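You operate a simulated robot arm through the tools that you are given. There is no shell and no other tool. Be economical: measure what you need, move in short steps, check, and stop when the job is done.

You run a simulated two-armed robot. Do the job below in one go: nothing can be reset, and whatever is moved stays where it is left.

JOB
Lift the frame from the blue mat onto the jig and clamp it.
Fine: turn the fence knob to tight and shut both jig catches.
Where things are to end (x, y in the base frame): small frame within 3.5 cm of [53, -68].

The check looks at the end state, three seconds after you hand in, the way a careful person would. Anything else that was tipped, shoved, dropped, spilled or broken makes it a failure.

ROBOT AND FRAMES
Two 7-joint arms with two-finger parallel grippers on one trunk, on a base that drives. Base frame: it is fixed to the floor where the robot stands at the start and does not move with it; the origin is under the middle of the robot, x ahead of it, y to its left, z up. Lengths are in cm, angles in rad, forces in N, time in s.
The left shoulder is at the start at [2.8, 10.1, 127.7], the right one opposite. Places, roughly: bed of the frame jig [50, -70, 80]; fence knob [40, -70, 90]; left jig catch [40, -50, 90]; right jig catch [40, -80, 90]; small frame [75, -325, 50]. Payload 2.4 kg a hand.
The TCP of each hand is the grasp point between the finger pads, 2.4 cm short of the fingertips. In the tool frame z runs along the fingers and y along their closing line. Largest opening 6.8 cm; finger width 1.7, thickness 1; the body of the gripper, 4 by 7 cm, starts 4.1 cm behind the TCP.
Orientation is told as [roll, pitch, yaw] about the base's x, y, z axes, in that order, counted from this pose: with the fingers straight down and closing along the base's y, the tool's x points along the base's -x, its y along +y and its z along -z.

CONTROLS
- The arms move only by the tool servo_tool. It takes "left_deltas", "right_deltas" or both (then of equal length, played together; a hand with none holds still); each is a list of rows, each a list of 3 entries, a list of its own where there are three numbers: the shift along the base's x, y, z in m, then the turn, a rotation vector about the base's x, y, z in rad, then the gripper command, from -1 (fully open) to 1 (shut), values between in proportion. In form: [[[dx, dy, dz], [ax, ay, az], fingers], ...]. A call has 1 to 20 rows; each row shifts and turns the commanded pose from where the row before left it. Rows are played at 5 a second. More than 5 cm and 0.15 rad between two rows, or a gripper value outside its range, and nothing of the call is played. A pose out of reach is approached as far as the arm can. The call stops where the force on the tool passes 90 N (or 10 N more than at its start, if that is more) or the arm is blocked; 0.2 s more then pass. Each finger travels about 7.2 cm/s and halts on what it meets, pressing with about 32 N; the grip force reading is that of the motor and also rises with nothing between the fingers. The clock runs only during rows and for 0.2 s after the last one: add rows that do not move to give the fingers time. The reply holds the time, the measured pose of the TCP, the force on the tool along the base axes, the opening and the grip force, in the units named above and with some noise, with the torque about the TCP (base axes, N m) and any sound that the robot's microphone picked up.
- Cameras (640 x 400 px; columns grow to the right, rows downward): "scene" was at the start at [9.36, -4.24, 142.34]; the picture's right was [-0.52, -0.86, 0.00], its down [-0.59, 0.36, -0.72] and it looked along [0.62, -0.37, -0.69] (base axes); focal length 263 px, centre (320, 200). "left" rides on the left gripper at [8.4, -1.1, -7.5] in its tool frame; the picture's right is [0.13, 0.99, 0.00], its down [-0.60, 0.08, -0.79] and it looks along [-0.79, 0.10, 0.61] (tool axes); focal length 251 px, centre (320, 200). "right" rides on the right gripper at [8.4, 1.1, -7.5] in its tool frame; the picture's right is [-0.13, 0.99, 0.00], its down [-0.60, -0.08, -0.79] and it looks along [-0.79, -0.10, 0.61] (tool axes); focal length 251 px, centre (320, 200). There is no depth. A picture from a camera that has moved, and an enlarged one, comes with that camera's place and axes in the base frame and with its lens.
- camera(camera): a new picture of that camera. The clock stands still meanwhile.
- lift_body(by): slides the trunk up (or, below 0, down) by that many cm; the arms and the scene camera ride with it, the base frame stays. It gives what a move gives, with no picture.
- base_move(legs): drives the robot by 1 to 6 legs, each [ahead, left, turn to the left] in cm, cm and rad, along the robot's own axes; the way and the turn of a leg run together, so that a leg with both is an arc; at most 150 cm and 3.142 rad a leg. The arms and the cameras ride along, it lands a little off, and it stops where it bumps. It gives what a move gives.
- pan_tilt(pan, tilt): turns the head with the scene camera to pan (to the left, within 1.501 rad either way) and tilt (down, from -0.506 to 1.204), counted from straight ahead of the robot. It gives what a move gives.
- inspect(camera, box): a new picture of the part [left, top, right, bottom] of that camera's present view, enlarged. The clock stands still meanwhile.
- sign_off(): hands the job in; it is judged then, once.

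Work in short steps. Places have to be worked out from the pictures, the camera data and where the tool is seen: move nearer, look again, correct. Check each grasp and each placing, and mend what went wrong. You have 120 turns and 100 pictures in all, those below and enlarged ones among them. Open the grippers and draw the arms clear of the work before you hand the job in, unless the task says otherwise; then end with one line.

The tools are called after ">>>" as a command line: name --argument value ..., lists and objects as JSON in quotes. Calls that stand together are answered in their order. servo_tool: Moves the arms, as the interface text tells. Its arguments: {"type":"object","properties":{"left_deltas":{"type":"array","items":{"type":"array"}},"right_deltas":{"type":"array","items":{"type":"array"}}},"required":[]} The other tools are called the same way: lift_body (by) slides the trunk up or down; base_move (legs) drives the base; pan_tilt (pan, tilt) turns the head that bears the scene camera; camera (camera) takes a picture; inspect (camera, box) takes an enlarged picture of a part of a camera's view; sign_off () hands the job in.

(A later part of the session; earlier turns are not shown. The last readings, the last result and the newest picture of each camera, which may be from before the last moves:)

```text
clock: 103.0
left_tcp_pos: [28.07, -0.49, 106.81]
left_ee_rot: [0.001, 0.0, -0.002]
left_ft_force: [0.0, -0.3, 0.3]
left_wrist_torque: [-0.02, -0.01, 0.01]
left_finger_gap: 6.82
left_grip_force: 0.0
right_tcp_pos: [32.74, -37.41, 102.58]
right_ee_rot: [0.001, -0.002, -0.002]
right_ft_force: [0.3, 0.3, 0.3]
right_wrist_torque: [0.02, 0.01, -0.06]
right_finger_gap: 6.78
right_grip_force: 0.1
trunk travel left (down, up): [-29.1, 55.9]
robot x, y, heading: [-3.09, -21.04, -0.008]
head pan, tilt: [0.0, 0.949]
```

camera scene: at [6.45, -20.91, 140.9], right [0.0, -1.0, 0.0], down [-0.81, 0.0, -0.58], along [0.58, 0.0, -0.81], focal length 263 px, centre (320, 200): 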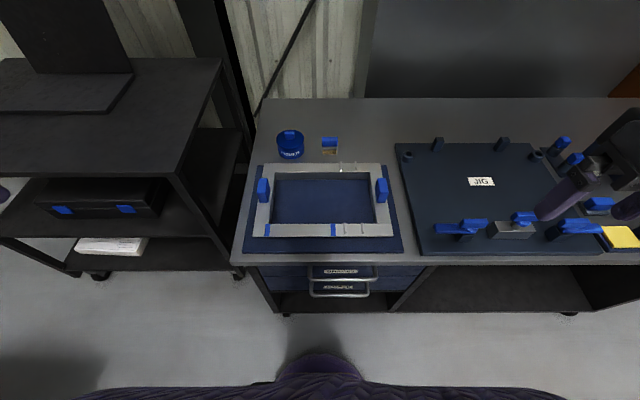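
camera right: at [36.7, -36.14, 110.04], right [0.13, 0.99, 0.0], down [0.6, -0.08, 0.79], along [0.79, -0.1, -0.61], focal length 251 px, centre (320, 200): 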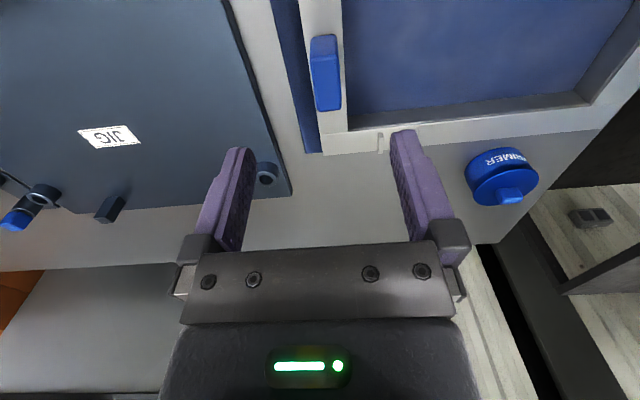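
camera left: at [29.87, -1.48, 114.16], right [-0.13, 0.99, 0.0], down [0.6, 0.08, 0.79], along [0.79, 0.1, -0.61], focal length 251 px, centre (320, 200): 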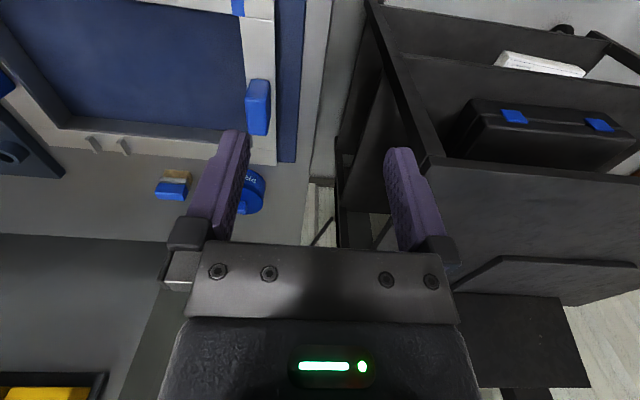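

Now again toward the handles, to z≈95.

>>> servo_tool --left_deltas '[[[0.0347, -0.009, -0.0197], [0, 0, 0], -1], [[0.0347, -0.009, -0.0197], [0, 0, 0], -1], [[0.0347, -0.009, -0.0197], [0, 0, 0], -1], [[0.0347, -0.009, -0.0197], [0, 0, 0], -1], [[0.0347, -0.009, -0.0197], [0, 0, 0], -1], [[0.0347, -0.009, -0.0197], [0, 0, 0], -1]]' --right_deltas '[[[0.027, 0.0005, -0.0127], [0, 0, 0], -1], [[0.027, 0.0005, -0.0127], [0, 0, 0], -1], [[0.027, 0.0005, -0.0127], [0, 0, 0], -1], [[0.027, 0.0005, -0.0127], [0, 0, 0], -1], [[0.027, 0.0005, -0.0127], [0, 0, 0], -1], [[0.027, 0.0005, -0.0127], [0, 0, 0], -1]]'

>>> camera --camera "scene"

```text
clock: 104.4
left_tcp_pos: [42.86, -3.08, 95.73]
left_ee_rot: [0.001, 0.0, -0.002]
left_ft_force: [0.4, 0.2, -0.1]
left_wrist_torque: [-0.01, -0.05, -0.01]
left_finger_gap: 6.79
left_grip_force: 0.1
left hand out of reach, approached as far as the arm can: row 5, 6
right_tcp_pos: [47.97, -37.48, 94.65]
right_ee_rot: [0.0, -0.002, 0.001]
right_ft_force: [-1.3, -0.6, -0.2]
right_wrist_torque: [0.03, 0.01, -0.02]
right_finger_gap: 6.8
right_grip_force: 0.1
right hand out of reach, approached as far as the arm can: row 6
trunk travel left (down, up): [-29.1, 55.9]
robot x, y, heading: [-2.95, -20.96, -0.002]
head pan, tilt: [0.0, 0.949]
```

```text
64 pictures are left
camera scene: at [9.37, -20.95, 120.75], right [0.0, -1.0, 0.0], down [-0.81, 0.0, -0.58], along [0.58, 0.0, -0.81], focal length 263 px, centre (320, 200)
```

scene: 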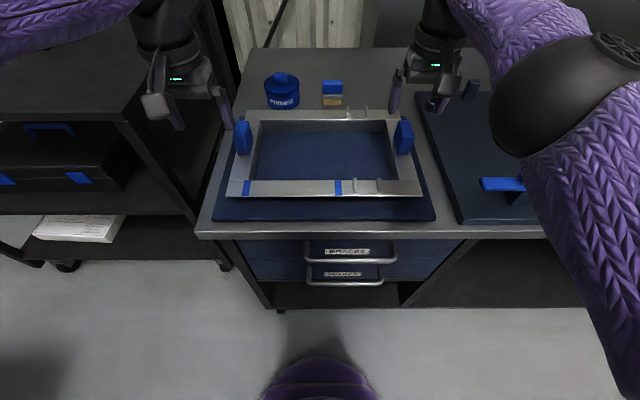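

Reach ends ~5 cm short. There is about 12 cm between base and drawers, so I drive 7 cm closer (fingertips stay above the handles).

>>> base_move --legs '[[7, 0, 0]]'

```text
clock: 105.4
left_tcp_pos: [50.07, -3.13, 95.74]
left_ee_rot: [0.0, 0.001, -0.003]
left_ft_force: [0.3, 0.4, 0.0]
left_wrist_torque: [0.0, 0.02, -0.01]
left_finger_gap: 6.81
left_grip_force: 0.0
right_tcp_pos: [55.16, -37.53, 94.76]
right_ee_rot: [0.001, -0.001, -0.004]
right_ft_force: [-0.7, -0.4, 0.5]
right_wrist_torque: [-0.02, -0.02, 0.01]
right_finger_gap: 6.76
right_grip_force: 0.1
trunk travel left (down, up): [-29.1, 55.9]
robot x, y, heading: [4.08, -21.08, -0.005]
head pan, tilt: [0.0, 0.949]
```

>>> servo_tool --left_deltas '[[[-0.006, -0.014, -0.015], [0, 0, 0], -1], [[-0.006, -0.014, -0.015], [0, 0, 0], -1], [[0, 0, 0], [0, 0, 0], -1]]' --right_deltas '[[[-0.031, 0.002, -0.01], [0, 0, 0], -1], [[-0.031, 0.002, -0.01], [0, 0, 0], -1], [[0, 0, 0], [0, 0, 0], -1]]'

>>> camera --camera "left"

>>> camera --camera "right"

>>> camera --camera "scene"

```text
clock: 106.2
left_tcp_pos: [48.36, -5.64, 92.98]
left_ee_rot: [-0.001, -0.002, -0.004]
left_ft_force: [0.1, 0.9, 1.2]
left_wrist_torque: [0.0, 0.01, -0.03]
left_finger_gap: 6.78
left_grip_force: 0.0
left hand out of reach, approached as far as the arm can: row 2
right_tcp_pos: [48.41, -37.45, 92.96]
right_ee_rot: [0.0, 0.0, -0.003]
right_ft_force: [-0.4, -0.6, -0.5]
right_wrist_torque: [0.01, -0.01, 0.02]
right_finger_gap: 6.8
right_grip_force: 0.0
trunk travel left (down, up): [-29.1, 55.9]
robot x, y, heading: [3.78, -21.14, -0.003]
head pan, tilt: [0.0, 0.949]
```

```text
63 pictures are left
camera left: at [39.98, -6.82, 100.45], right [-0.13, 0.99, 0.0], down [0.6, 0.08, 0.79], along [0.79, 0.1, -0.61], focal length 251 px, centre (320, 200)
```

left: 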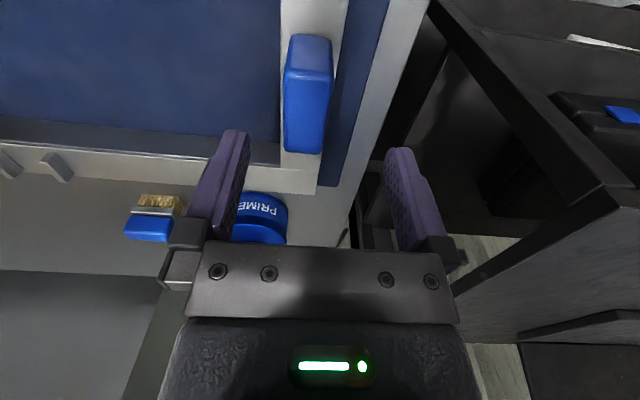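

```text
62 pictures are left
camera right: at [40.04, -36.3, 100.43], right [0.13, 0.99, 0.0], down [0.6, -0.08, 0.79], along [0.79, -0.11, -0.61], focal length 251 px, centre (320, 200)
```

right: 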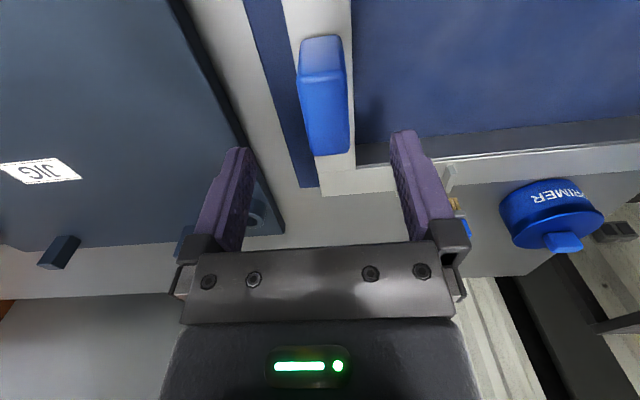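

```text
61 pictures are left
camera scene: at [16.56, -20.97, 120.74], right [0.0, -1.0, 0.0], down [-0.81, 0.0, -0.58], along [0.58, 0.0, -0.81], focal length 263 px, centre (320, 200)
```

scene: 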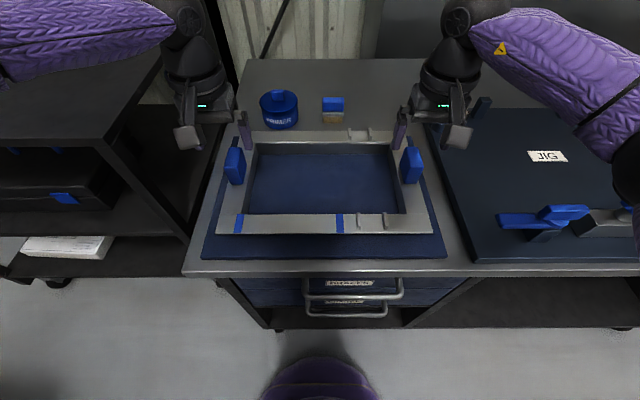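

Handles from hand cameras: left (48.4,−6.5), right (48.4,−37.2). I go 3 cm closer for reach margin and shift the hands back onto the handles, then check.

>>> base_move --legs '[[3, 0, 0]]'

>>> servo_tool --left_deltas '[[[-0.027, -0.007, 0], [0, 0, 0], -1], [[0, 0, 0], [0, 0, 0], -1]]' --right_deltas '[[[-0.028, 0.002, 0], [0, 0, 0], -1], [[0, 0, 0], [0, 0, 0], -1]]'

```text
clock: 107.1
left_tcp_pos: [51.35, -5.64, 92.93]
left_ee_rot: [-0.002, -0.001, -0.002]
left_ft_force: [0.3, 0.1, 0.2]
left_wrist_torque: [-0.02, 0.0, -0.05]
left_finger_gap: 6.79
left_grip_force: 0.0
right_tcp_pos: [51.58, -37.35, 92.87]
right_ee_rot: [0.0, 0.0, -0.004]
right_ft_force: [0.7, -0.1, 0.0]
right_wrist_torque: [0.0, 0.03, -0.03]
right_finger_gap: 6.79
right_grip_force: 0.1
trunk travel left (down, up): [-29.1, 55.9]
robot x, y, heading: [7.14, -21.01, -0.004]
head pan, tilt: [0.0, 0.949]
```

```text
clock: 107.7
left_tcp_pos: [48.63, -6.33, 92.85]
left_ee_rot: [0.0, -0.004, -0.005]
left_ft_force: [0.4, 0.1, 0.6]
left_wrist_torque: [0.05, 0.0, 0.03]
left_finger_gap: 6.8
left_grip_force: 0.0
right_tcp_pos: [48.56, -37.32, 92.93]
right_ee_rot: [0.001, 0.001, -0.003]
right_ft_force: [-0.4, 0.4, 0.2]
right_wrist_torque: [-0.01, 0.01, 0.01]
right_finger_gap: 6.8
right_grip_force: 0.1
trunk travel left (down, up): [-29.1, 55.9]
robot x, y, heading: [7.03, -20.83, 0.0]
head pan, tilt: [0.0, 0.949]
```

Aligned; I descend with the trunk by 6 cm (TCP ≈86.8, tips ≈84.4, above the flange at 83.5).

>>> lift_body --by -6

>>> camera --camera "left"

>>> camera --camera "right"

```text
clock: 108.7
left_tcp_pos: [48.68, -6.39, 87.02]
left_ee_rot: [-0.003, -0.004, -0.004]
left_ft_force: [0.4, -0.3, -0.6]
left_wrist_torque: [0.02, -0.01, -0.01]
left_finger_gap: 6.79
left_grip_force: 0.1
right_tcp_pos: [48.71, -37.29, 86.93]
right_ee_rot: [-0.001, 0.0, -0.005]
right_ft_force: [-0.5, -0.7, -0.4]
right_wrist_torque: [0.01, 0.01, 0.01]
right_finger_gap: 6.8
right_grip_force: 0.0
trunk travel left (down, up): [-23.1, 61.9]
robot x, y, heading: [6.64, -21.08, -0.005]
head pan, tilt: [0.0, 0.949]
```

```text
60 pictures are left
camera left: at [40.28, -7.53, 94.49], right [-0.13, 0.99, 0.0], down [0.6, 0.08, 0.79], along [0.79, 0.1, -0.61], focal length 251 px, centre (320, 200)
```

left: 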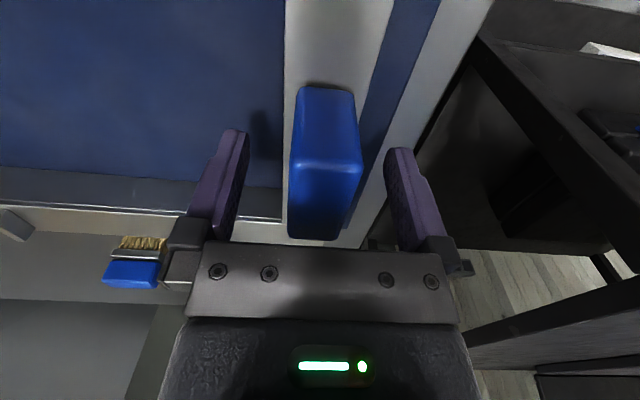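

```text
59 pictures are left
camera right: at [40.25, -36.1, 94.47], right [0.13, 0.99, 0.0], down [0.6, -0.08, 0.79], along [0.79, -0.11, -0.61], focal length 251 px, centre (320, 200)
```

right: 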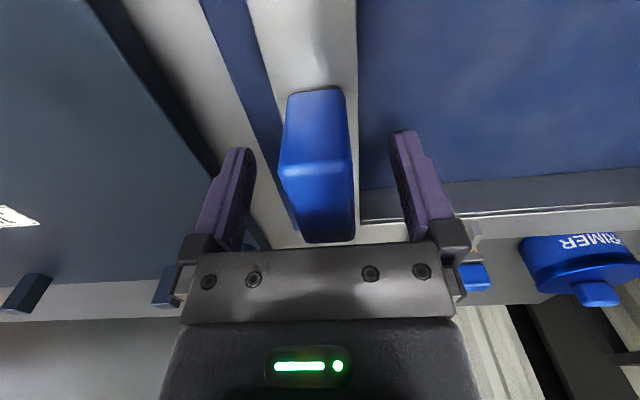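

Both handles sit between the fingers. I close both grippers.

>>> servo_tool --left_deltas '[[[0, 0, 0], [0, 0, 0], 0], [[0, 0, 0], [0, 0, 0], 0.4], [[0, 0, 0], [0, 0, 0], 1], [[0, 0, 0], [0, 0, 0], 1], [[0, 0, 0], [0, 0, 0], 1]]' --right_deltas '[[[0, 0, 0], [0, 0, 0], 0], [[0, 0, 0], [0, 0, 0], 0.4], [[0, 0, 0], [0, 0, 0], 1], [[0, 0, 0], [0, 0, 0], 1], [[0, 0, 0], [0, 0, 0], 1]]'

```text
clock: 109.9
left_tcp_pos: [48.79, -6.51, 86.96]
left_ee_rot: [-0.002, -0.004, -0.006]
left_ft_force: [0.2, -43.6, -0.4]
left_wrist_torque: [0.78, 0.03, 0.26]
left_finger_gap: 2.42
left_grip_force: 31.8
right_tcp_pos: [48.62, -37.1, 86.9]
right_ee_rot: [0.005, 0.001, 0.001]
right_ft_force: [-0.4, 41.0, 4.2]
right_wrist_torque: [0.97, 0.31, -0.05]
right_finger_gap: 3.47
right_grip_force: 31.8
trunk travel left (down, up): [-23.1, 61.9]
robot x, y, heading: [6.81, -21.01, -0.005]
head pan, tilt: [0.0, 0.949]
```

Both grip, but the hands are strained against each other (≈42 N in y) and the right gap is 3.5. I ease the hands toward each other by a few mm and look.

>>> servo_tool --left_deltas '[[[0, -0.002, 0], [0, 0, 0], 1], [[0, -0.001, 0], [0, 0, 0], 1]]' --right_deltas '[[[0, 0.002, 0], [0, 0, 0], 1], [[0, 0.001, 0], [0, 0, 0], 1]]'

>>> camera --camera "right"

>>> camera --camera "left"

```text
clock: 110.5
left_tcp_pos: [48.72, -6.53, 86.96]
left_ee_rot: [0.001, -0.004, -0.002]
left_ft_force: [5.2, -14.7, 0.2]
left_wrist_torque: [-0.43, 0.45, 0.17]
left_finger_gap: 2.39
left_grip_force: 32.0
right_tcp_pos: [48.63, -37.03, 86.84]
right_ee_rot: [-0.002, -0.001, -0.006]
right_ft_force: [0.4, 10.6, 19.1]
right_wrist_torque: [0.41, 0.07, 0.52]
right_finger_gap: 3.47
right_grip_force: 32.0
trunk travel left (down, up): [-23.1, 61.9]
robot x, y, heading: [6.78, -20.9, -0.002]
head pan, tilt: [0.0, 0.949]
```

```text
58 pictures are left
camera right: at [40.24, -35.89, 94.44], right [0.14, 0.99, 0.0], down [0.6, -0.08, 0.79], along [0.79, -0.11, -0.61], focal length 251 px, centre (320, 200)
```

right: 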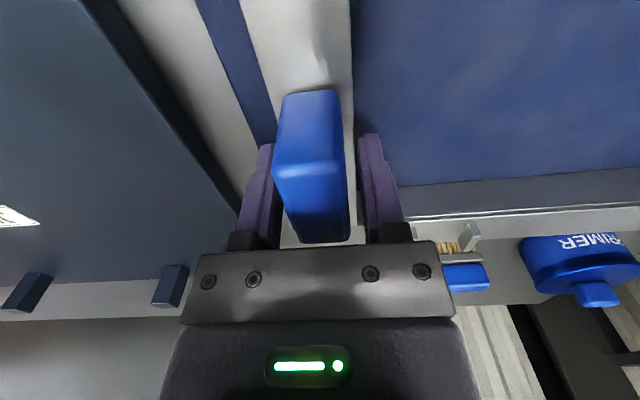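

```text
57 pictures are left
camera left: at [40.27, -7.73, 94.49], right [-0.13, 0.99, 0.0], down [0.6, 0.08, 0.79], along [0.79, 0.1, -0.61], focal length 251 px, centre (320, 200)
```

left: 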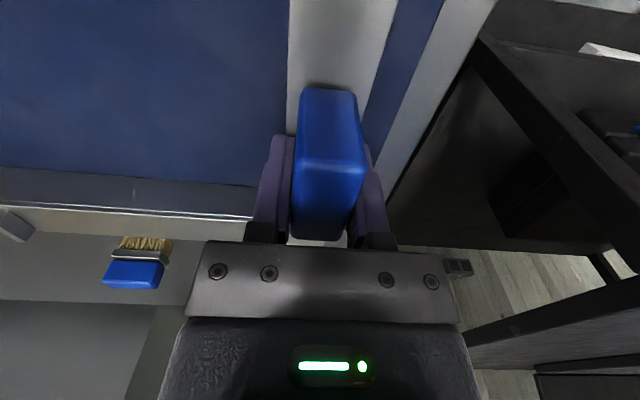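

The right inner finger seems to be stopped by the flange's inner edge (gap beside the handle, upward force). I open both, rise 0.8 cm and regrip.

>>> servo_tool --left_deltas '[[[0, 0, 0], [0, 0, 0], -0.5], [[0, 0, 0], [0, 0, 0], -1], [[0, 0, 0.008], [0, 0, 0], -1], [[0, 0, 0], [0, 0, 0], -1]]' --right_deltas '[[[0, 0, 0], [0, 0, 0], -0.5], [[0, 0, 0], [0, 0, 0], -1], [[0, 0, 0.008], [0, 0, 0], -1], [[0, 0, 0], [0, 0, 0], -1]]'

>>> camera --camera "right"

```text
clock: 111.5
left_tcp_pos: [48.54, -6.66, 87.95]
left_ee_rot: [-0.001, -0.002, -0.003]
left_ft_force: [0.2, 0.5, -0.4]
left_wrist_torque: [-0.03, -0.02, 0.02]
left_finger_gap: 6.79
left_grip_force: 0.0
right_tcp_pos: [48.78, -37.02, 87.69]
right_ee_rot: [0.0, 0.0, -0.003]
right_ft_force: [-0.1, -0.2, 0.3]
right_wrist_torque: [0.0, -0.01, 0.0]
right_finger_gap: 6.82
right_grip_force: 0.1
trunk travel left (down, up): [-23.1, 61.9]
robot x, y, heading: [7.3, -21.26, -0.004]
head pan, tilt: [0.0, 0.949]
```

```text
56 pictures are left
camera right: at [40.35, -35.78, 95.21], right [0.13, 0.99, 0.0], down [0.6, -0.08, 0.79], along [0.79, -0.11, -0.61], focal length 251 px, centre (320, 200)
```

right: 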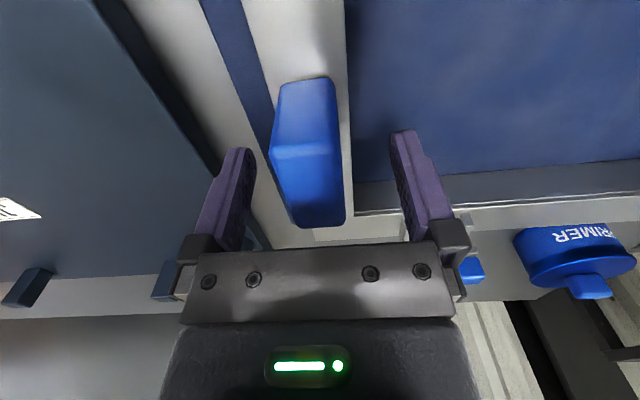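

The handle lies slightly outward in each hand; I shift the hands outward 0.4 cm and close.

>>> servo_tool --left_deltas '[[[0, 0.005, 0], [0, 0, 0], -1], [[0, 0, 0], [0, 0, 0], 0], [[0, 0, 0], [0, 0, 0], 0.4], [[0, 0, 0], [0, 0, 0], 1], [[0, 0, 0], [0, 0, 0], 1], [[0, 0, 0], [0, 0, 0], 1]]' --right_deltas '[[[0, -0.0035, 0], [0, 0, 0], -1], [[0, 0, 0], [0, 0, 0], 0], [[0, 0, 0], [0, 0, 0], 0.4], [[0, 0, 0], [0, 0, 0], 1], [[0, 0, 0], [0, 0, 0], 1], [[0, 0, 0], [0, 0, 0], 1]]'

>>> camera --camera "right"

```text
clock: 112.9
left_tcp_pos: [48.66, -6.31, 87.83]
left_ee_rot: [-0.006, -0.003, -0.007]
left_ft_force: [0.6, -64.0, -4.1]
left_wrist_torque: [0.71, 0.01, 0.2]
left_finger_gap: 2.43
left_grip_force: 32.0
right_tcp_pos: [48.77, -37.02, 87.66]
right_ee_rot: [0.007, -0.002, 0.003]
right_ft_force: [-1.3, 63.9, -1.0]
right_wrist_torque: [-0.73, -0.06, -0.05]
right_finger_gap: 2.45
right_grip_force: 32.5
trunk travel left (down, up): [-23.1, 61.9]
robot x, y, heading: [6.85, -21.09, -0.002]
head pan, tilt: [0.0, 0.949]
```

```text
55 pictures are left
camera right: at [40.31, -35.94, 95.21], right [0.13, 0.99, 0.01], down [0.6, -0.08, 0.79], along [0.79, -0.1, -0.61], focal length 251 px, centre (320, 200)
```

right: 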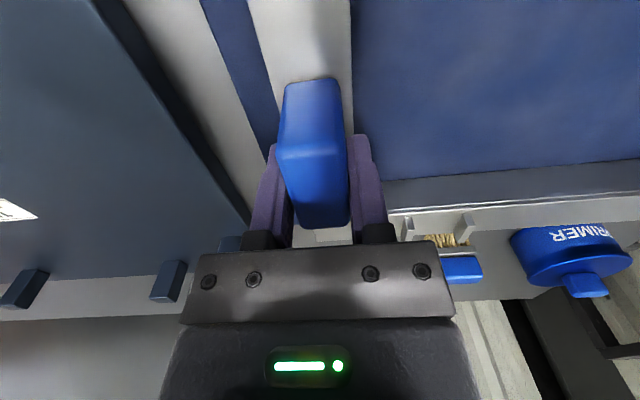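

Both now grip at 2.4 cm. I relax the 64 N strain by easing the hands inward.

>>> servo_tool --left_deltas '[[[0, -0.002, 0], [0, 0, 0], 1], [[0, -0.002, 0], [0, 0, 0], 1], [[0, 0, 0], [0, 0, 0], 1]]' --right_deltas '[[[0, 0.002, 0], [0, 0, 0], 1], [[0, 0.002, 0], [0, 0, 0], 1], [[0, 0, 0], [0, 0, 0], 1]]'

>>> lift_body --by 1.5

```text
clock: 113.7
left_tcp_pos: [48.66, -6.42, 87.79]
left_ee_rot: [0.001, -0.003, 0.0]
left_ft_force: [2.1, -4.3, 7.3]
left_wrist_torque: [-0.8, -0.08, 0.18]
left_finger_gap: 2.38
left_grip_force: 32.3
right_tcp_pos: [48.8, -36.95, 87.67]
right_ee_rot: [-0.004, 0.001, -0.006]
right_ft_force: [-1.6, 8.7, -3.6]
right_wrist_torque: [0.41, -0.49, 0.57]
right_finger_gap: 2.4
right_grip_force: 31.6
trunk travel left (down, up): [-23.1, 61.9]
robot x, y, heading: [7.09, -20.99, -0.003]
head pan, tilt: [0.0, 0.949]
```

```text
clock: 114.3
left_tcp_pos: [48.6, -6.47, 89.26]
left_ee_rot: [0.0, -0.003, -0.003]
left_ft_force: [0.2, -0.3, 0.5]
left_wrist_torque: [0.0, 0.03, -0.01]
left_finger_gap: 2.6
left_grip_force: 0.1
right_tcp_pos: [48.57, -36.92, 89.2]
right_ee_rot: [-0.001, -0.002, -0.005]
right_ft_force: [-0.1, 0.5, 0.5]
right_wrist_torque: [0.01, -0.03, 0.01]
right_finger_gap: 2.47
right_grip_force: 0.3
trunk travel left (down, up): [-24.6, 60.4]
robot x, y, heading: [7.14, -20.94, -0.006]
head pan, tilt: [0.0, 0.949]
```

Grip force fell to zero during the trunk move; I look at what happened.

>>> camera --camera "right"

>>> servo_tool --left_deltas '[[[0, 0, 0], [0, 0, 0], 1], [[0, 0, 0], [0, 0, 0], 1]]' --right_deltas '[[[0, 0, 0], [0, 0, 0], 1], [[0, 0, 0], [0, 0, 0], 1]]'

```text
54 pictures are left
camera right: at [40.29, -35.78, 96.77], right [0.13, 0.99, 0.0], down [0.6, -0.08, 0.79], along [0.79, -0.11, -0.61], focal length 251 px, centre (320, 200)
```

right: 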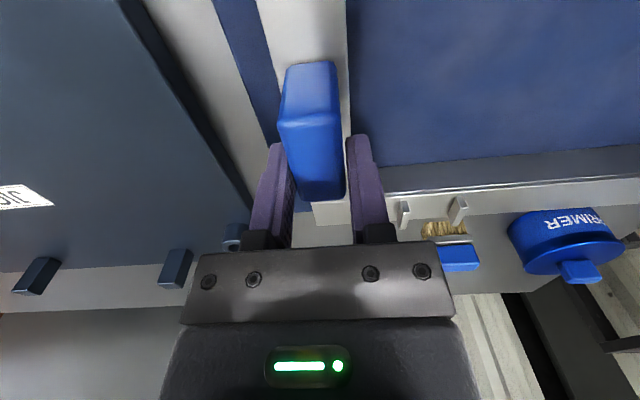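

```text
clock: 114.9
left_tcp_pos: [48.69, -6.4, 89.38]
left_ee_rot: [0.002, -0.002, -0.001]
left_ft_force: [1.5, 24.1, -0.2]
left_wrist_torque: [0.26, 0.53, -0.08]
left_finger_gap: 2.36
left_grip_force: 32.1
right_tcp_pos: [48.64, -36.85, 89.08]
right_ee_rot: [-0.003, 0.0, -0.007]
right_ft_force: [0.6, -25.0, 7.2]
right_wrist_torque: [-0.09, -0.23, 0.31]
right_finger_gap: 2.37
right_grip_force: 32.1
trunk travel left (down, up): [-24.6, 60.4]
robot x, y, heading: [6.95, -20.78, -0.006]
head pan, tilt: [0.0, 0.949]
```

So trunk drives hold the finger position but drop the squeeze; the frame simply stayed on the mat. I reopen, go down 1.4 cm, regrip at the true spacing (30.5 cm) and lift with the arms instead.

>>> servo_tool --left_deltas '[[[0, 0, 0], [0, 0, 0], 0], [[0, 0, 0], [0, 0, 0], -0.3], [[0, 0.0005, -0.0145], [0, 0, 0], -0.3], [[0, 0, 0], [0, 0, 0], 0.4], [[0, 0, 0], [0, 0, 0], 1], [[0, 0, 0], [0, 0, 0], 1], [[0, 0, 0], [0, 0, 0], 1]]' --right_deltas '[[[0, 0, 0], [0, 0, 0], 0], [[0, 0, 0], [0, 0, 0], -0.3], [[0, -0.0005, -0.0145], [0, 0, 0], -0.3], [[0, 0, 0], [0, 0, 0], 0.4], [[0, 0, 0], [0, 0, 0], 1], [[0, 0, 0], [0, 0, 0], 1], [[0, 0, 0], [0, 0, 0], 1]]'

```text
clock: 116.5
left_tcp_pos: [48.75, -6.32, 87.77]
left_ee_rot: [0.0, -0.002, -0.002]
left_ft_force: [2.4, 24.5, 3.7]
left_wrist_torque: [-0.36, 0.18, -0.15]
left_finger_gap: 2.36
left_grip_force: 32.1
right_tcp_pos: [48.52, -36.79, 87.65]
right_ee_rot: [-0.001, 0.0, -0.006]
right_ft_force: [-0.7, -24.2, -0.1]
right_wrist_torque: [0.41, -0.84, 0.21]
right_finger_gap: 2.39
right_grip_force: 32.3
trunk travel left (down, up): [-24.6, 60.4]
robot x, y, heading: [7.09, -21.18, 0.005]
head pan, tilt: [0.0, 0.949]
```

Good grip, slight inward squeeze of 24 N. I lift 1.5 cm with the arms.

>>> servo_tool --left_deltas '[[[0, 0, 0.005], [0, 0, 0], 1], [[0, 0, 0.005], [0, 0, 0], 1], [[0, 0, 0.005], [0, 0, 0], 1], [[0, 0, 0], [0, 0, 0], 1]]' --right_deltas '[[[0, 0, 0.005], [0, 0, 0], 1], [[0, 0, 0.005], [0, 0, 0], 1], [[0, 0, 0.005], [0, 0, 0], 1], [[0, 0, 0], [0, 0, 0], 1]]'

>>> camera --camera "scene"

```text
clock: 117.5
left_tcp_pos: [48.79, -6.42, 89.28]
left_ee_rot: [0.001, -0.003, -0.002]
left_ft_force: [1.8, 38.4, 0.8]
left_wrist_torque: [-0.67, -0.27, 0.13]
left_finger_gap: 2.41
left_grip_force: 32.2
right_tcp_pos: [48.57, -36.92, 89.24]
right_ee_rot: [-0.002, 0.001, -0.006]
right_ft_force: [-1.9, -38.1, -4.8]
right_wrist_torque: [-0.17, 0.2, 0.38]
right_finger_gap: 2.4
right_grip_force: 32.0
trunk travel left (down, up): [-24.6, 60.4]
robot x, y, heading: [7.3, -21.11, -0.001]
head pan, tilt: [0.0, 0.949]
```

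```text
53 pictures are left
camera scene: at [20.61, -20.99, 116.17], right [0.0, -1.0, 0.0], down [-0.81, 0.0, -0.58], along [0.58, 0.0, -0.81], focal length 263 px, centre (320, 200)
```

scene: 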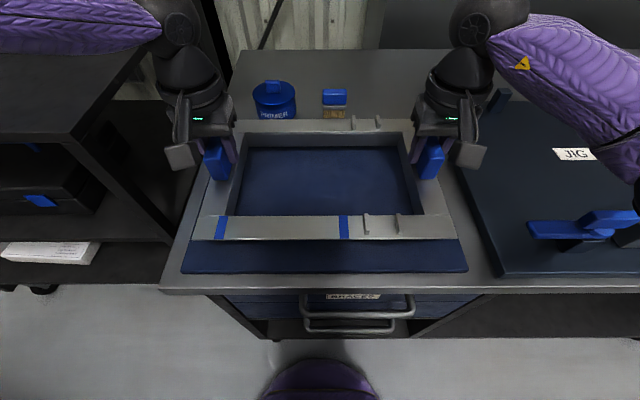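

>>> camera --camera "right"

>>> inspect --camera "scene" --box '[160, 80, 480, 280]'

```text
52 pictures are left
camera right: at [40.22, -35.8, 96.8], right [0.14, 0.99, 0.0], down [0.6, -0.08, 0.79], along [0.79, -0.11, -0.61], focal length 251 px, centre (320, 200)
```

right: 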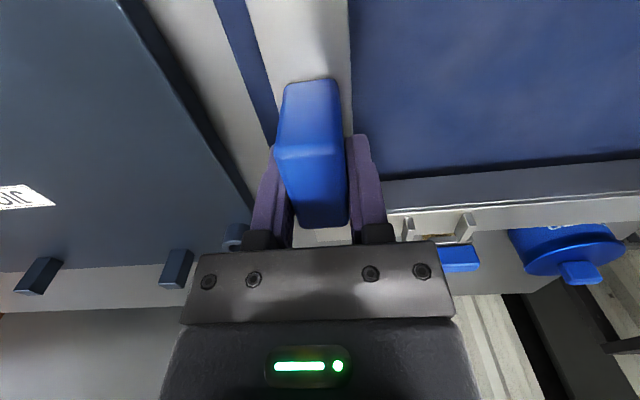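

```text
2.00 times, centred on (320, 180) of scene
camera zoom: at [20.61, -20.99, 116.17], right [0.0, -1.0, 0.0], down [-0.81, 0.0, -0.58], along [0.58, 0.0, -0.81], focal length 526 px, centre (320, 240)
```

zoom: 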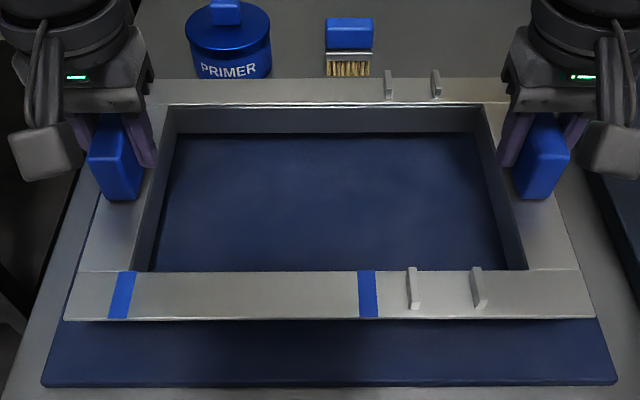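

The handle moved up with the hand: the frame is lifted and light. I test a tiny base move at this low height to see whether the grip survives driving.

>>> base_move --legs '[[-1, 0, 0]]'

>>> camera --camera "right"

```text
clock: 118.2
left_tcp_pos: [47.57, -6.5, 89.33]
left_ee_rot: [0.001, 0.0, -0.002]
left_ft_force: [1.6, 46.8, 0.3]
left_wrist_torque: [-0.66, -0.25, 0.18]
left_finger_gap: 2.37
left_grip_force: 32.1
right_tcp_pos: [47.62, -36.98, 89.19]
right_ee_rot: [-0.004, 0.002, -0.007]
right_ft_force: [-1.7, -45.0, -4.7]
right_wrist_torque: [-0.02, 0.21, 0.26]
right_finger_gap: 2.37
right_grip_force: 31.8
trunk travel left (down, up): [-24.6, 60.4]
robot x, y, heading: [6.28, -20.9, -0.006]
head pan, tilt: [0.0, 0.949]
```

```text
50 pictures are left
camera right: at [39.2, -35.8, 96.81], right [0.14, 0.99, 0.0], down [0.6, -0.08, 0.79], along [0.78, -0.11, -0.61], focal length 251 px, centre (320, 200)
```

right: 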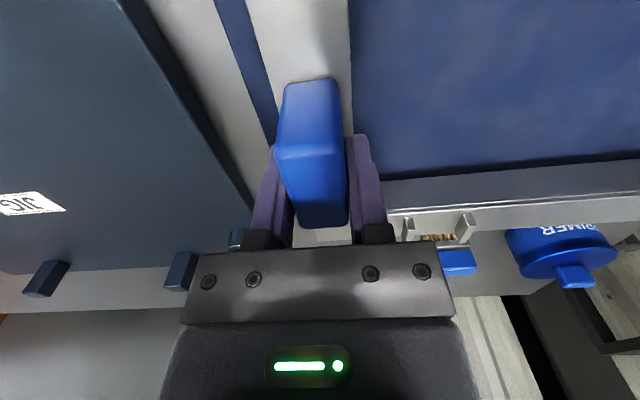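

Driving keeps the grip. I ease the squeeze a little and lift the frame 12 cm so it clears the jig's knob (top ≈91.5).

>>> servo_tool --left_deltas '[[[0, 0.001, 0.015], [0, 0, 0], 1], [[0, 0, 0.015], [0, 0, 0], 1], [[0, 0, 0.02], [0, 0, 0], 1], [[0, 0, 0.02], [0, 0, 0], 1], [[0, 0, 0.02], [0, 0, 0], 1], [[0, 0, 0.02], [0, 0, 0], 1], [[0, 0, 0.01], [0, 0, 0], 1], [[0, 0, 0], [0, 0, 0], 1]]' --right_deltas '[[[0, -0.001, 0.015], [0, 0, 0], 1], [[0, 0, 0.015], [0, 0, 0], 1], [[0, 0, 0.02], [0, 0, 0], 1], [[0, 0, 0.02], [0, 0, 0], 1], [[0, 0, 0.02], [0, 0, 0], 1], [[0, 0, 0.02], [0, 0, 0], 1], [[0, 0, 0.01], [0, 0, 0], 1], [[0, 0, 0], [0, 0, 0], 1]]'

>>> camera --camera "scene"

```text
clock: 120.0
left_tcp_pos: [47.67, -6.38, 101.4]
left_ee_rot: [-0.006, -0.002, -0.004]
left_ft_force: [0.7, -59.9, -3.3]
left_wrist_torque: [0.7, -0.26, 0.09]
left_finger_gap: 2.41
left_grip_force: 31.8
right_tcp_pos: [47.59, -36.86, 101.07]
right_ee_rot: [0.004, -0.001, -0.003]
right_ft_force: [-0.4, 58.4, -0.2]
right_wrist_torque: [-0.2, 0.24, 0.07]
right_finger_gap: 2.38
right_grip_force: 31.7
trunk travel left (down, up): [-24.6, 60.4]
robot x, y, heading: [5.97, -20.62, -0.007]
head pan, tilt: [0.0, 0.949]
```

```text
49 pictures are left
camera scene: at [19.6, -20.98, 116.17], right [0.0, -1.0, 0.0], down [-0.81, 0.0, -0.58], along [0.58, 0.0, -0.81], focal length 263 px, centre (320, 200)
```

scene: 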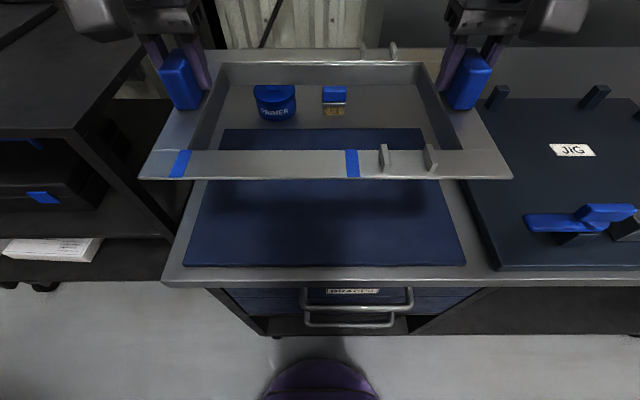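

Frame is up and level. I ease the strain and drive right 25 cm.

>>> servo_tool --left_deltas '[[[0, -0.0006, 0], [0, 0, 0], 1], [[0, 0, 0], [0, 0, 0], 1]]' --right_deltas '[[[0, 0.0006, 0], [0, 0, 0], 1], [[0, 0, 0], [0, 0, 0], 1]]'

>>> base_move --legs '[[0, -25, 0]]'

>>> camera --camera "scene"

```text
clock: 120.6
left_tcp_pos: [47.52, -6.47, 101.25]
left_ee_rot: [-0.004, -0.003, -0.003]
left_ft_force: [2.0, -51.1, -4.7]
left_wrist_torque: [0.61, 0.05, 0.23]
left_finger_gap: 2.4
left_grip_force: 31.8
right_tcp_pos: [47.6, -36.92, 101.14]
right_ee_rot: [-0.001, 0.001, -0.003]
right_ft_force: [-0.8, 50.6, 0.2]
right_wrist_torque: [0.09, -0.11, 0.31]
right_finger_gap: 2.44
right_grip_force: 32.5
trunk travel left (down, up): [-24.6, 60.4]
robot x, y, heading: [5.97, -20.64, -0.002]
head pan, tilt: [0.0, 0.949]
```

```text
clock: 122.4
left_tcp_pos: [47.45, -31.04, 101.34]
left_ee_rot: [-0.002, -0.001, -0.005]
left_ft_force: [1.5, -48.9, -5.3]
left_wrist_torque: [0.67, 0.02, 0.2]
left_finger_gap: 2.38
left_grip_force: 32.0
right_tcp_pos: [47.46, -61.68, 101.16]
right_ee_rot: [0.0, 0.002, -0.006]
right_ft_force: [-1.8, 48.7, 0.9]
right_wrist_torque: [0.13, -0.05, 0.25]
right_finger_gap: 2.36
right_grip_force: 32.0
trunk travel left (down, up): [-24.6, 60.4]
robot x, y, heading: [5.83, -45.68, -0.004]
head pan, tilt: [0.0, 0.949]
```

```text
48 pictures are left
camera scene: at [19.49, -45.73, 116.17], right [0.0, -1.0, 0.0], down [-0.81, 0.0, -0.58], along [0.58, 0.0, -0.81], focal length 263 px, centre (320, 200)
```

scene: 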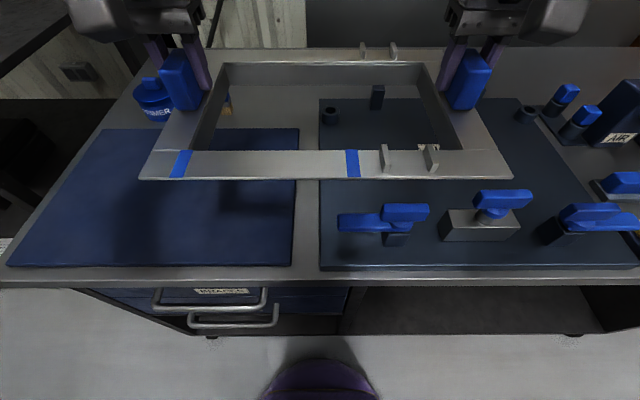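

Clear. Another 22 cm to the right.

>>> base_move --legs '[[0, -21.7, 0]]'

>>> camera --camera "scene"

```text
clock: 124.1
left_tcp_pos: [47.35, -51.89, 101.38]
left_ee_rot: [-0.001, -0.001, 0.0]
left_ft_force: [1.5, -4.9, -6.7]
left_wrist_torque: [0.77, -0.05, 0.24]
left_finger_gap: 2.39
left_grip_force: 32.0
right_tcp_pos: [47.42, -82.45, 101.14]
right_ee_rot: [0.0, 0.003, 0.0]
right_ft_force: [-2.7, 4.2, 1.0]
right_wrist_torque: [0.23, 0.06, 0.43]
right_finger_gap: 2.37
right_grip_force: 31.5
trunk travel left (down, up): [-24.6, 60.4]
robot x, y, heading: [5.91, -66.8, -0.003]
head pan, tilt: [0.0, 0.949]
```

```text
47 pictures are left
camera scene: at [19.44, -66.65, 116.17], right [0.0, -1.0, 0.0], down [-0.81, 0.0, -0.58], along [0.58, 0.0, -0.81], focal length 263 px, centre (320, 200)
```

scene: 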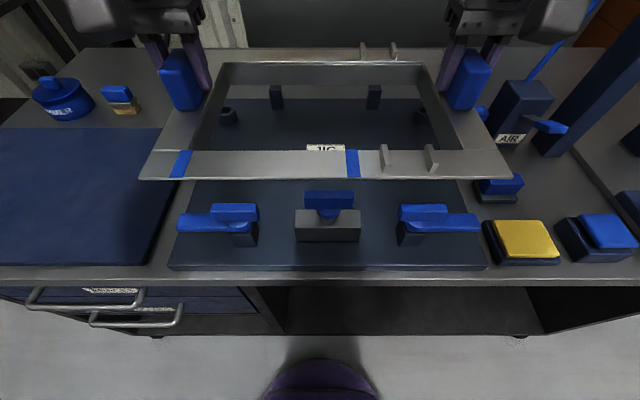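

>>> inspect --camera "scene" --box '[160, 80, 496, 290]'

>>> inspect --camera "scene" --box '[170, 180, 330, 280]'

>>> inspect --camera "scene" --box '[330, 180, 490, 280]'

```text
1.90 times, centred on (328, 185) of scene
camera zoom: at [19.44, -66.65, 116.17], right [0.0, -1.0, 0.0], down [-0.81, 0.0, -0.58], along [0.58, 0.0, -0.81], focal length 501 px, centre (305, 229)
```

zoom: 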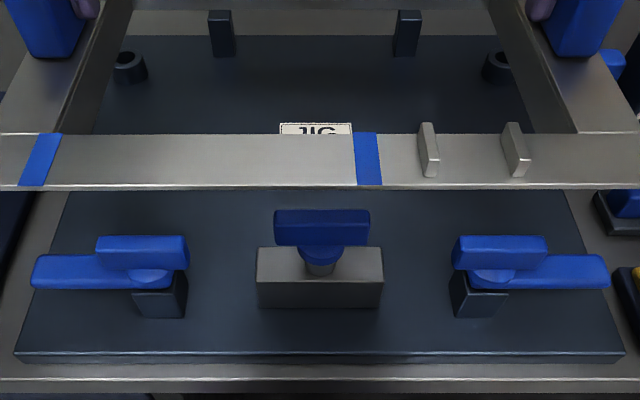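

```text
4.00 times, centred on (250, 230) of scene
camera zoom: at [19.44, -66.65, 116.17], right [0.0, -1.0, 0.0], down [-0.81, 0.0, -0.58], along [0.58, 0.0, -0.81], focal length 1053 px, centre (600, 80)
```

zoom: 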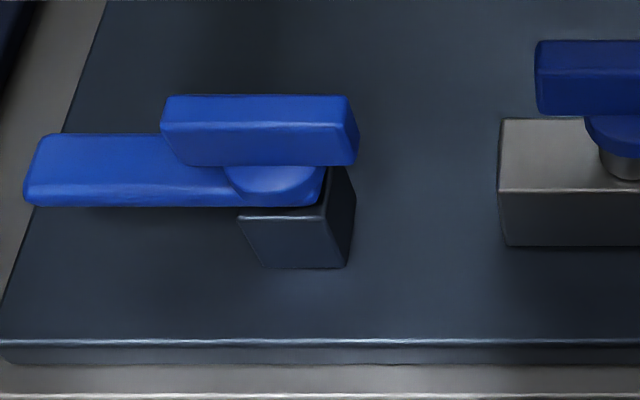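

```text
4.00 times, centred on (410, 230) of scene
camera zoom: at [19.44, -66.65, 116.17], right [0.0, -1.0, 0.0], down [-0.81, 0.0, -0.58], along [0.58, 0.0, -0.81], focal length 1053 px, centre (-40, 80)
```

zoom: 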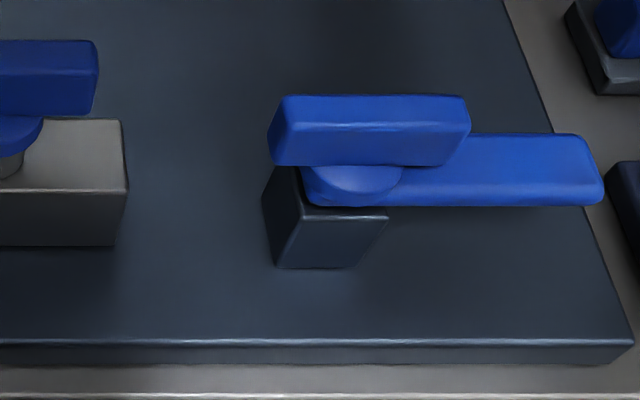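

Jig geometry: plate top ≈81.7, cups at (62,−48.8) and (62,−86.3), back posts front ≈67, fence block x 36.8–39.6, catch pivots ≈(37.4,−56) and (37.4,−80). I move the frame forward 5.6 cm and 0.5 cm right with the arms at this height.

>>> servo_tool --left_deltas '[[[0.014, -0.001, 0], [0, 0, 0], 1], [[0.014, -0.001, 0], [0, 0, 0], 1], [[0.014, -0.001, 0], [0, 0, 0], 1], [[0.014, -0.001, 0], [0, 0, 0], 1], [[0, 0, 0], [0, 0, 0], 1]]' --right_deltas '[[[0.014, -0.001, 0], [0, 0, 0], 1], [[0.014, -0.001, 0], [0, 0, 0], 1], [[0.014, -0.001, 0], [0, 0, 0], 1], [[0.014, -0.001, 0], [0, 0, 0], 1], [[0, 0, 0], [0, 0, 0], 1]]'

```text
clock: 125.3
left_tcp_pos: [49.47, -51.36, 100.79]
left_ee_rot: [-0.012, -0.003, -0.004]
left_ft_force: [12.1, -62.5, 4.2]
left_wrist_torque: [-0.64, 0.66, 0.78]
left_finger_gap: 3.56
left_grip_force: 32.4
left hand out of reach, approached as far as the arm can: row 1, 2, 3, 4
right_tcp_pos: [53.14, -82.55, 101.06]
right_ee_rot: [0.006, 0.005, 0.011]
right_ft_force: [-11.5, 64.3, -7.9]
right_wrist_torque: [-0.95, -0.82, 0.76]
right_finger_gap: 3.79
right_grip_force: 31.6
trunk travel left (down, up): [-24.6, 60.4]
robot x, y, heading: [5.91, -66.71, -0.001]
head pan, tilt: [0.0, 0.949]
```

The left arm ran out of reach and the frame yawed. I bring the right hand back in line.

>>> servo_tool --left_deltas '[[[0, 0, 0], [0, 0, 0], 1], [[0, 0, 0], [0, 0, 0], 1], [[-0.005, 0, 0], [0, 0, 0], 1], [[-0.005, 0, 0], [0, 0, 0], 1], [[0, 0, 0], [0, 0, 0], 1]]' --right_deltas '[[[-0.013, 0, 0], [0, 0, 0], 1], [[-0.013, 0, 0], [0, 0, 0], 1], [[-0.01, 0, 0], [0, 0, 0], 1], [[-0.01, 0, 0], [0, 0, 0], 1], [[0, 0, 0], [0, 0, 0], 1]]'

>>> camera --camera "scene"

```text
clock: 126.5
left_tcp_pos: [48.47, -51.28, 100.62]
left_ee_rot: [-0.011, -0.002, -0.003]
left_ft_force: [-2.1, -63.9, 5.6]
left_wrist_torque: [-1.16, -0.57, -0.15]
left_finger_gap: 3.18
left_grip_force: 31.9
right_tcp_pos: [48.41, -82.62, 101.1]
right_ee_rot: [0.005, -0.001, 0.006]
right_ft_force: [2.4, 63.5, -10.3]
right_wrist_torque: [-1.09, 0.55, -0.41]
right_finger_gap: 3.22
right_grip_force: 31.7
trunk travel left (down, up): [-24.6, 60.4]
robot x, y, heading: [5.79, -66.67, -0.001]
head pan, tilt: [0.0, 0.949]
```

```text
43 pictures are left
camera scene: at [19.44, -66.63, 116.17], right [0.0, -1.0, 0.0], down [-0.81, 0.0, -0.58], along [0.58, 0.0, -0.81], focal length 263 px, centre (320, 200)
```

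scene: 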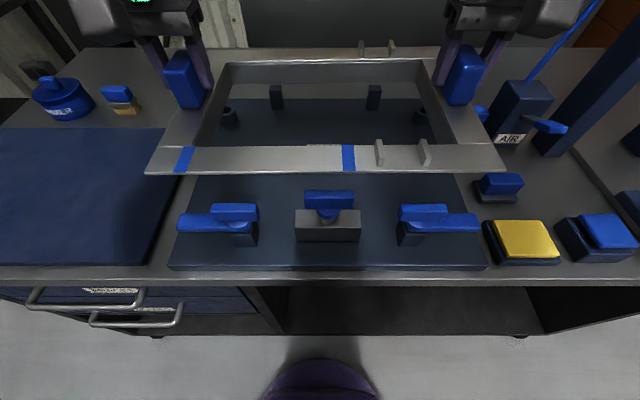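

Straight again, but the hands are 0.8 cm too far apart. I ease them inward.

>>> servo_tool --left_deltas '[[[0, -0.002, 0], [0, 0, 0], 1], [[0, -0.002, 0], [0, 0, 0], 1], [[0, -0.0015, 0.002], [0, 0, 0], 1], [[0, 0, 0], [0, 0, 0], 1]]' --right_deltas '[[[0, 0.002, 0], [0, 0, 0], 1], [[0, 0.002, 0], [0, 0, 0], 1], [[0, 0.0015, -0.002], [0, 0, 0], 1], [[0, 0, 0], [0, 0, 0], 1]]'

```text
clock: 127.5
left_tcp_pos: [48.61, -51.71, 100.9]
left_ee_rot: [-0.006, -0.002, -0.001]
left_ft_force: [-0.7, -44.7, 2.7]
left_wrist_torque: [-0.73, -0.36, -0.21]
left_finger_gap: 2.4
left_grip_force: 32.2
right_tcp_pos: [48.45, -82.1, 100.99]
right_ee_rot: [-0.001, 0.001, 0.0]
right_ft_force: [1.7, 45.0, -8.2]
right_wrist_torque: [-0.93, 0.32, -0.21]
right_finger_gap: 2.42
right_grip_force: 32.2
trunk travel left (down, up): [-24.6, 60.4]
robot x, y, heading: [5.82, -66.62, 0.001]
head pan, tilt: [0.0, 0.949]
```

Grip is right again. I drive the base 3 cm ahead and 1 cm right, watching for a bump.

>>> servo_tool --left_deltas '[[[0, -0.0006, 0], [0, 0, 0], 1], [[0, 0, 0], [0, 0, 0], 1]]' --right_deltas '[[[0, 0.0006, 0], [0, 0, 0], 1], [[0, 0, 0], [0, 0, 0], 1]]'

>>> base_move --legs '[[3, -1, 0]]'

```text
clock: 128.1
left_tcp_pos: [48.48, -51.66, 100.8]
left_ee_rot: [-0.004, -0.001, 0.002]
left_ft_force: [-2.1, -35.7, 4.2]
left_wrist_torque: [-0.91, -0.02, -0.12]
left_finger_gap: 2.4
left_grip_force: 31.8
right_tcp_pos: [48.48, -82.32, 100.96]
right_ee_rot: [-0.001, 0.001, 0.0]
right_ft_force: [1.1, 36.2, -9.3]
right_wrist_torque: [-1.03, -0.02, -0.08]
right_finger_gap: 2.4
right_grip_force: 31.8
trunk travel left (down, up): [-24.6, 60.4]
robot x, y, heading: [5.9, -66.46, -0.004]
head pan, tilt: [0.0, 0.949]
```

```text
clock: 128.9
left_tcp_pos: [51.52, -52.76, 100.75]
left_ee_rot: [-0.003, 0.001, 0.0]
left_ft_force: [-0.4, -28.1, 4.7]
left_wrist_torque: [-1.02, 0.27, -0.18]
left_finger_gap: 2.41
left_grip_force: 31.7
right_tcp_pos: [51.45, -83.26, 100.82]
right_ee_rot: [-0.001, 0.004, 0.001]
right_ft_force: [2.2, 28.4, -9.6]
right_wrist_torque: [-1.15, -0.27, -0.08]
right_finger_gap: 2.42
right_grip_force: 32.5
trunk travel left (down, up): [-24.6, 60.4]
robot x, y, heading: [8.65, -67.55, 0.003]
head pan, tilt: [0.0, 0.949]
```

No bump. Another 3 cm ahead for reach margin, then I pull the hands back to x=53.

>>> base_move --legs '[[3, 0, 0]]'

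>>> camera --camera "scene"

```text
clock: 129.8
left_tcp_pos: [54.47, -52.76, 100.8]
left_ee_rot: [-0.004, -0.001, 0.001]
left_ft_force: [-1.3, -1.9, 5.3]
left_wrist_torque: [-1.04, 0.25, -0.33]
left_finger_gap: 2.39
left_grip_force: 31.7
right_tcp_pos: [54.55, -83.21, 100.87]
right_ee_rot: [0.001, 0.001, 0.001]
right_ft_force: [1.5, 2.1, -9.6]
right_wrist_torque: [-1.2, -0.34, -0.2]
right_finger_gap: 2.41
right_grip_force: 32.5
trunk travel left (down, up): [-24.6, 60.4]
robot x, y, heading: [11.46, -67.4, 0.006]
head pan, tilt: [0.0, 0.949]
```

```text
42 pictures are left
camera scene: at [25.48, -67.62, 116.17], right [0.0, -1.0, 0.0], down [-0.81, 0.0, -0.58], along [0.58, 0.0, -0.81], focal length 263 px, centre (320, 200)
```

scene: 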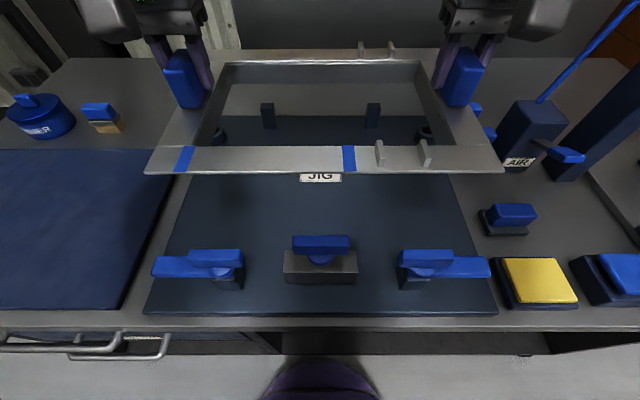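

Now back 1.5 cm to x=53 and down 6 cm, then look at the cups with the hand cameras.

>>> servo_tool --left_deltas '[[[-0.0075, 0, 0], [0, 0, 0], 1], [[-0.0075, 0, 0], [0, 0, 0], 1], [[0, 0, -0.02], [0, 0, 0], 1], [[0, 0, -0.02], [0, 0, 0], 1], [[0, 0, -0.02], [0, 0, 0], 1], [[0, 0, 0], [0, 0, 0], 1]]' --right_deltas '[[[-0.0075, 0, 0], [0, 0, 0], 1], [[-0.0075, 0, 0], [0, 0, 0], 1], [[0, 0, -0.02], [0, 0, 0], 1], [[0, 0, -0.02], [0, 0, 0], 1], [[0, 0, -0.02], [0, 0, 0], 1], [[0, 0, 0], [0, 0, 0], 1]]'

>>> camera --camera "left"

>>> camera --camera "right"

>>> camera --camera "scene"

```text
clock: 131.2
left_tcp_pos: [52.93, -52.81, 94.69]
left_ee_rot: [-0.003, -0.002, 0.003]
left_ft_force: [1.9, 1.4, 2.4]
left_wrist_torque: [-0.65, -0.96, 0.42]
left_finger_gap: 2.39
left_grip_force: 32.3
right_tcp_pos: [53.07, -83.39, 94.77]
right_ee_rot: [0.0, 0.003, -0.001]
right_ft_force: [-2.3, -2.4, -8.1]
right_wrist_torque: [-0.93, 0.89, 0.21]
right_finger_gap: 2.4
right_grip_force: 32.0
trunk travel left (down, up): [-24.6, 60.4]
robot x, y, heading: [11.66, -67.93, -0.003]
head pan, tilt: [0.0, 0.949]
```

```text
41 pictures are left
camera left: at [44.51, -54.04, 102.26], right [-0.13, 0.99, 0.0], down [0.6, 0.08, 0.79], along [0.79, 0.1, -0.61], focal length 251 px, centre (320, 200)
```

left: 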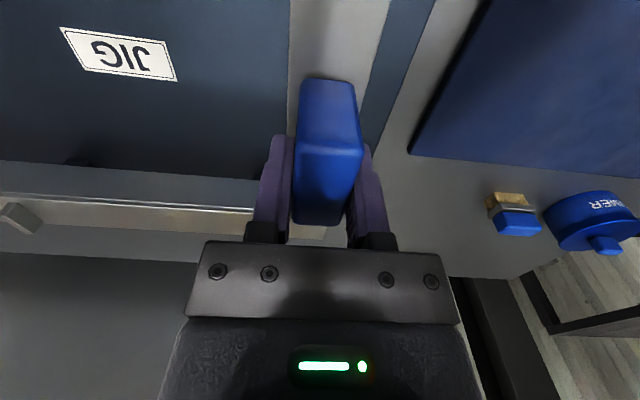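

```text
40 pictures are left
camera right: at [44.77, -82.29, 102.5], right [0.13, 0.99, 0.0], down [0.61, -0.08, 0.79], along [0.79, -0.1, -0.61], focal length 251 px, centre (320, 200)
```

right: 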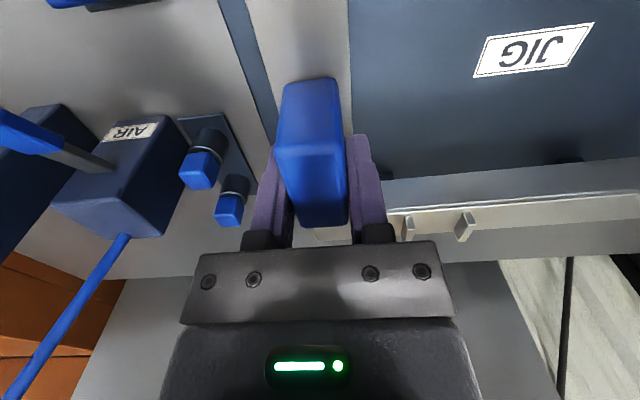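

```text
39 pictures are left
camera scene: at [25.46, -67.62, 116.17], right [0.0, -1.0, 0.0], down [-0.81, 0.0, -0.58], along [0.58, 0.0, -0.81], focal length 263 px, centre (320, 200)
```

scene: 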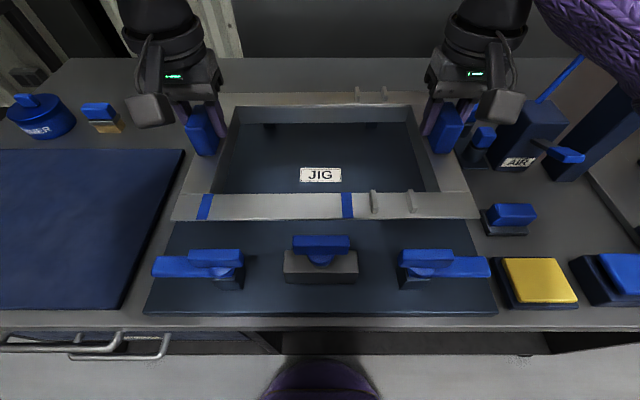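

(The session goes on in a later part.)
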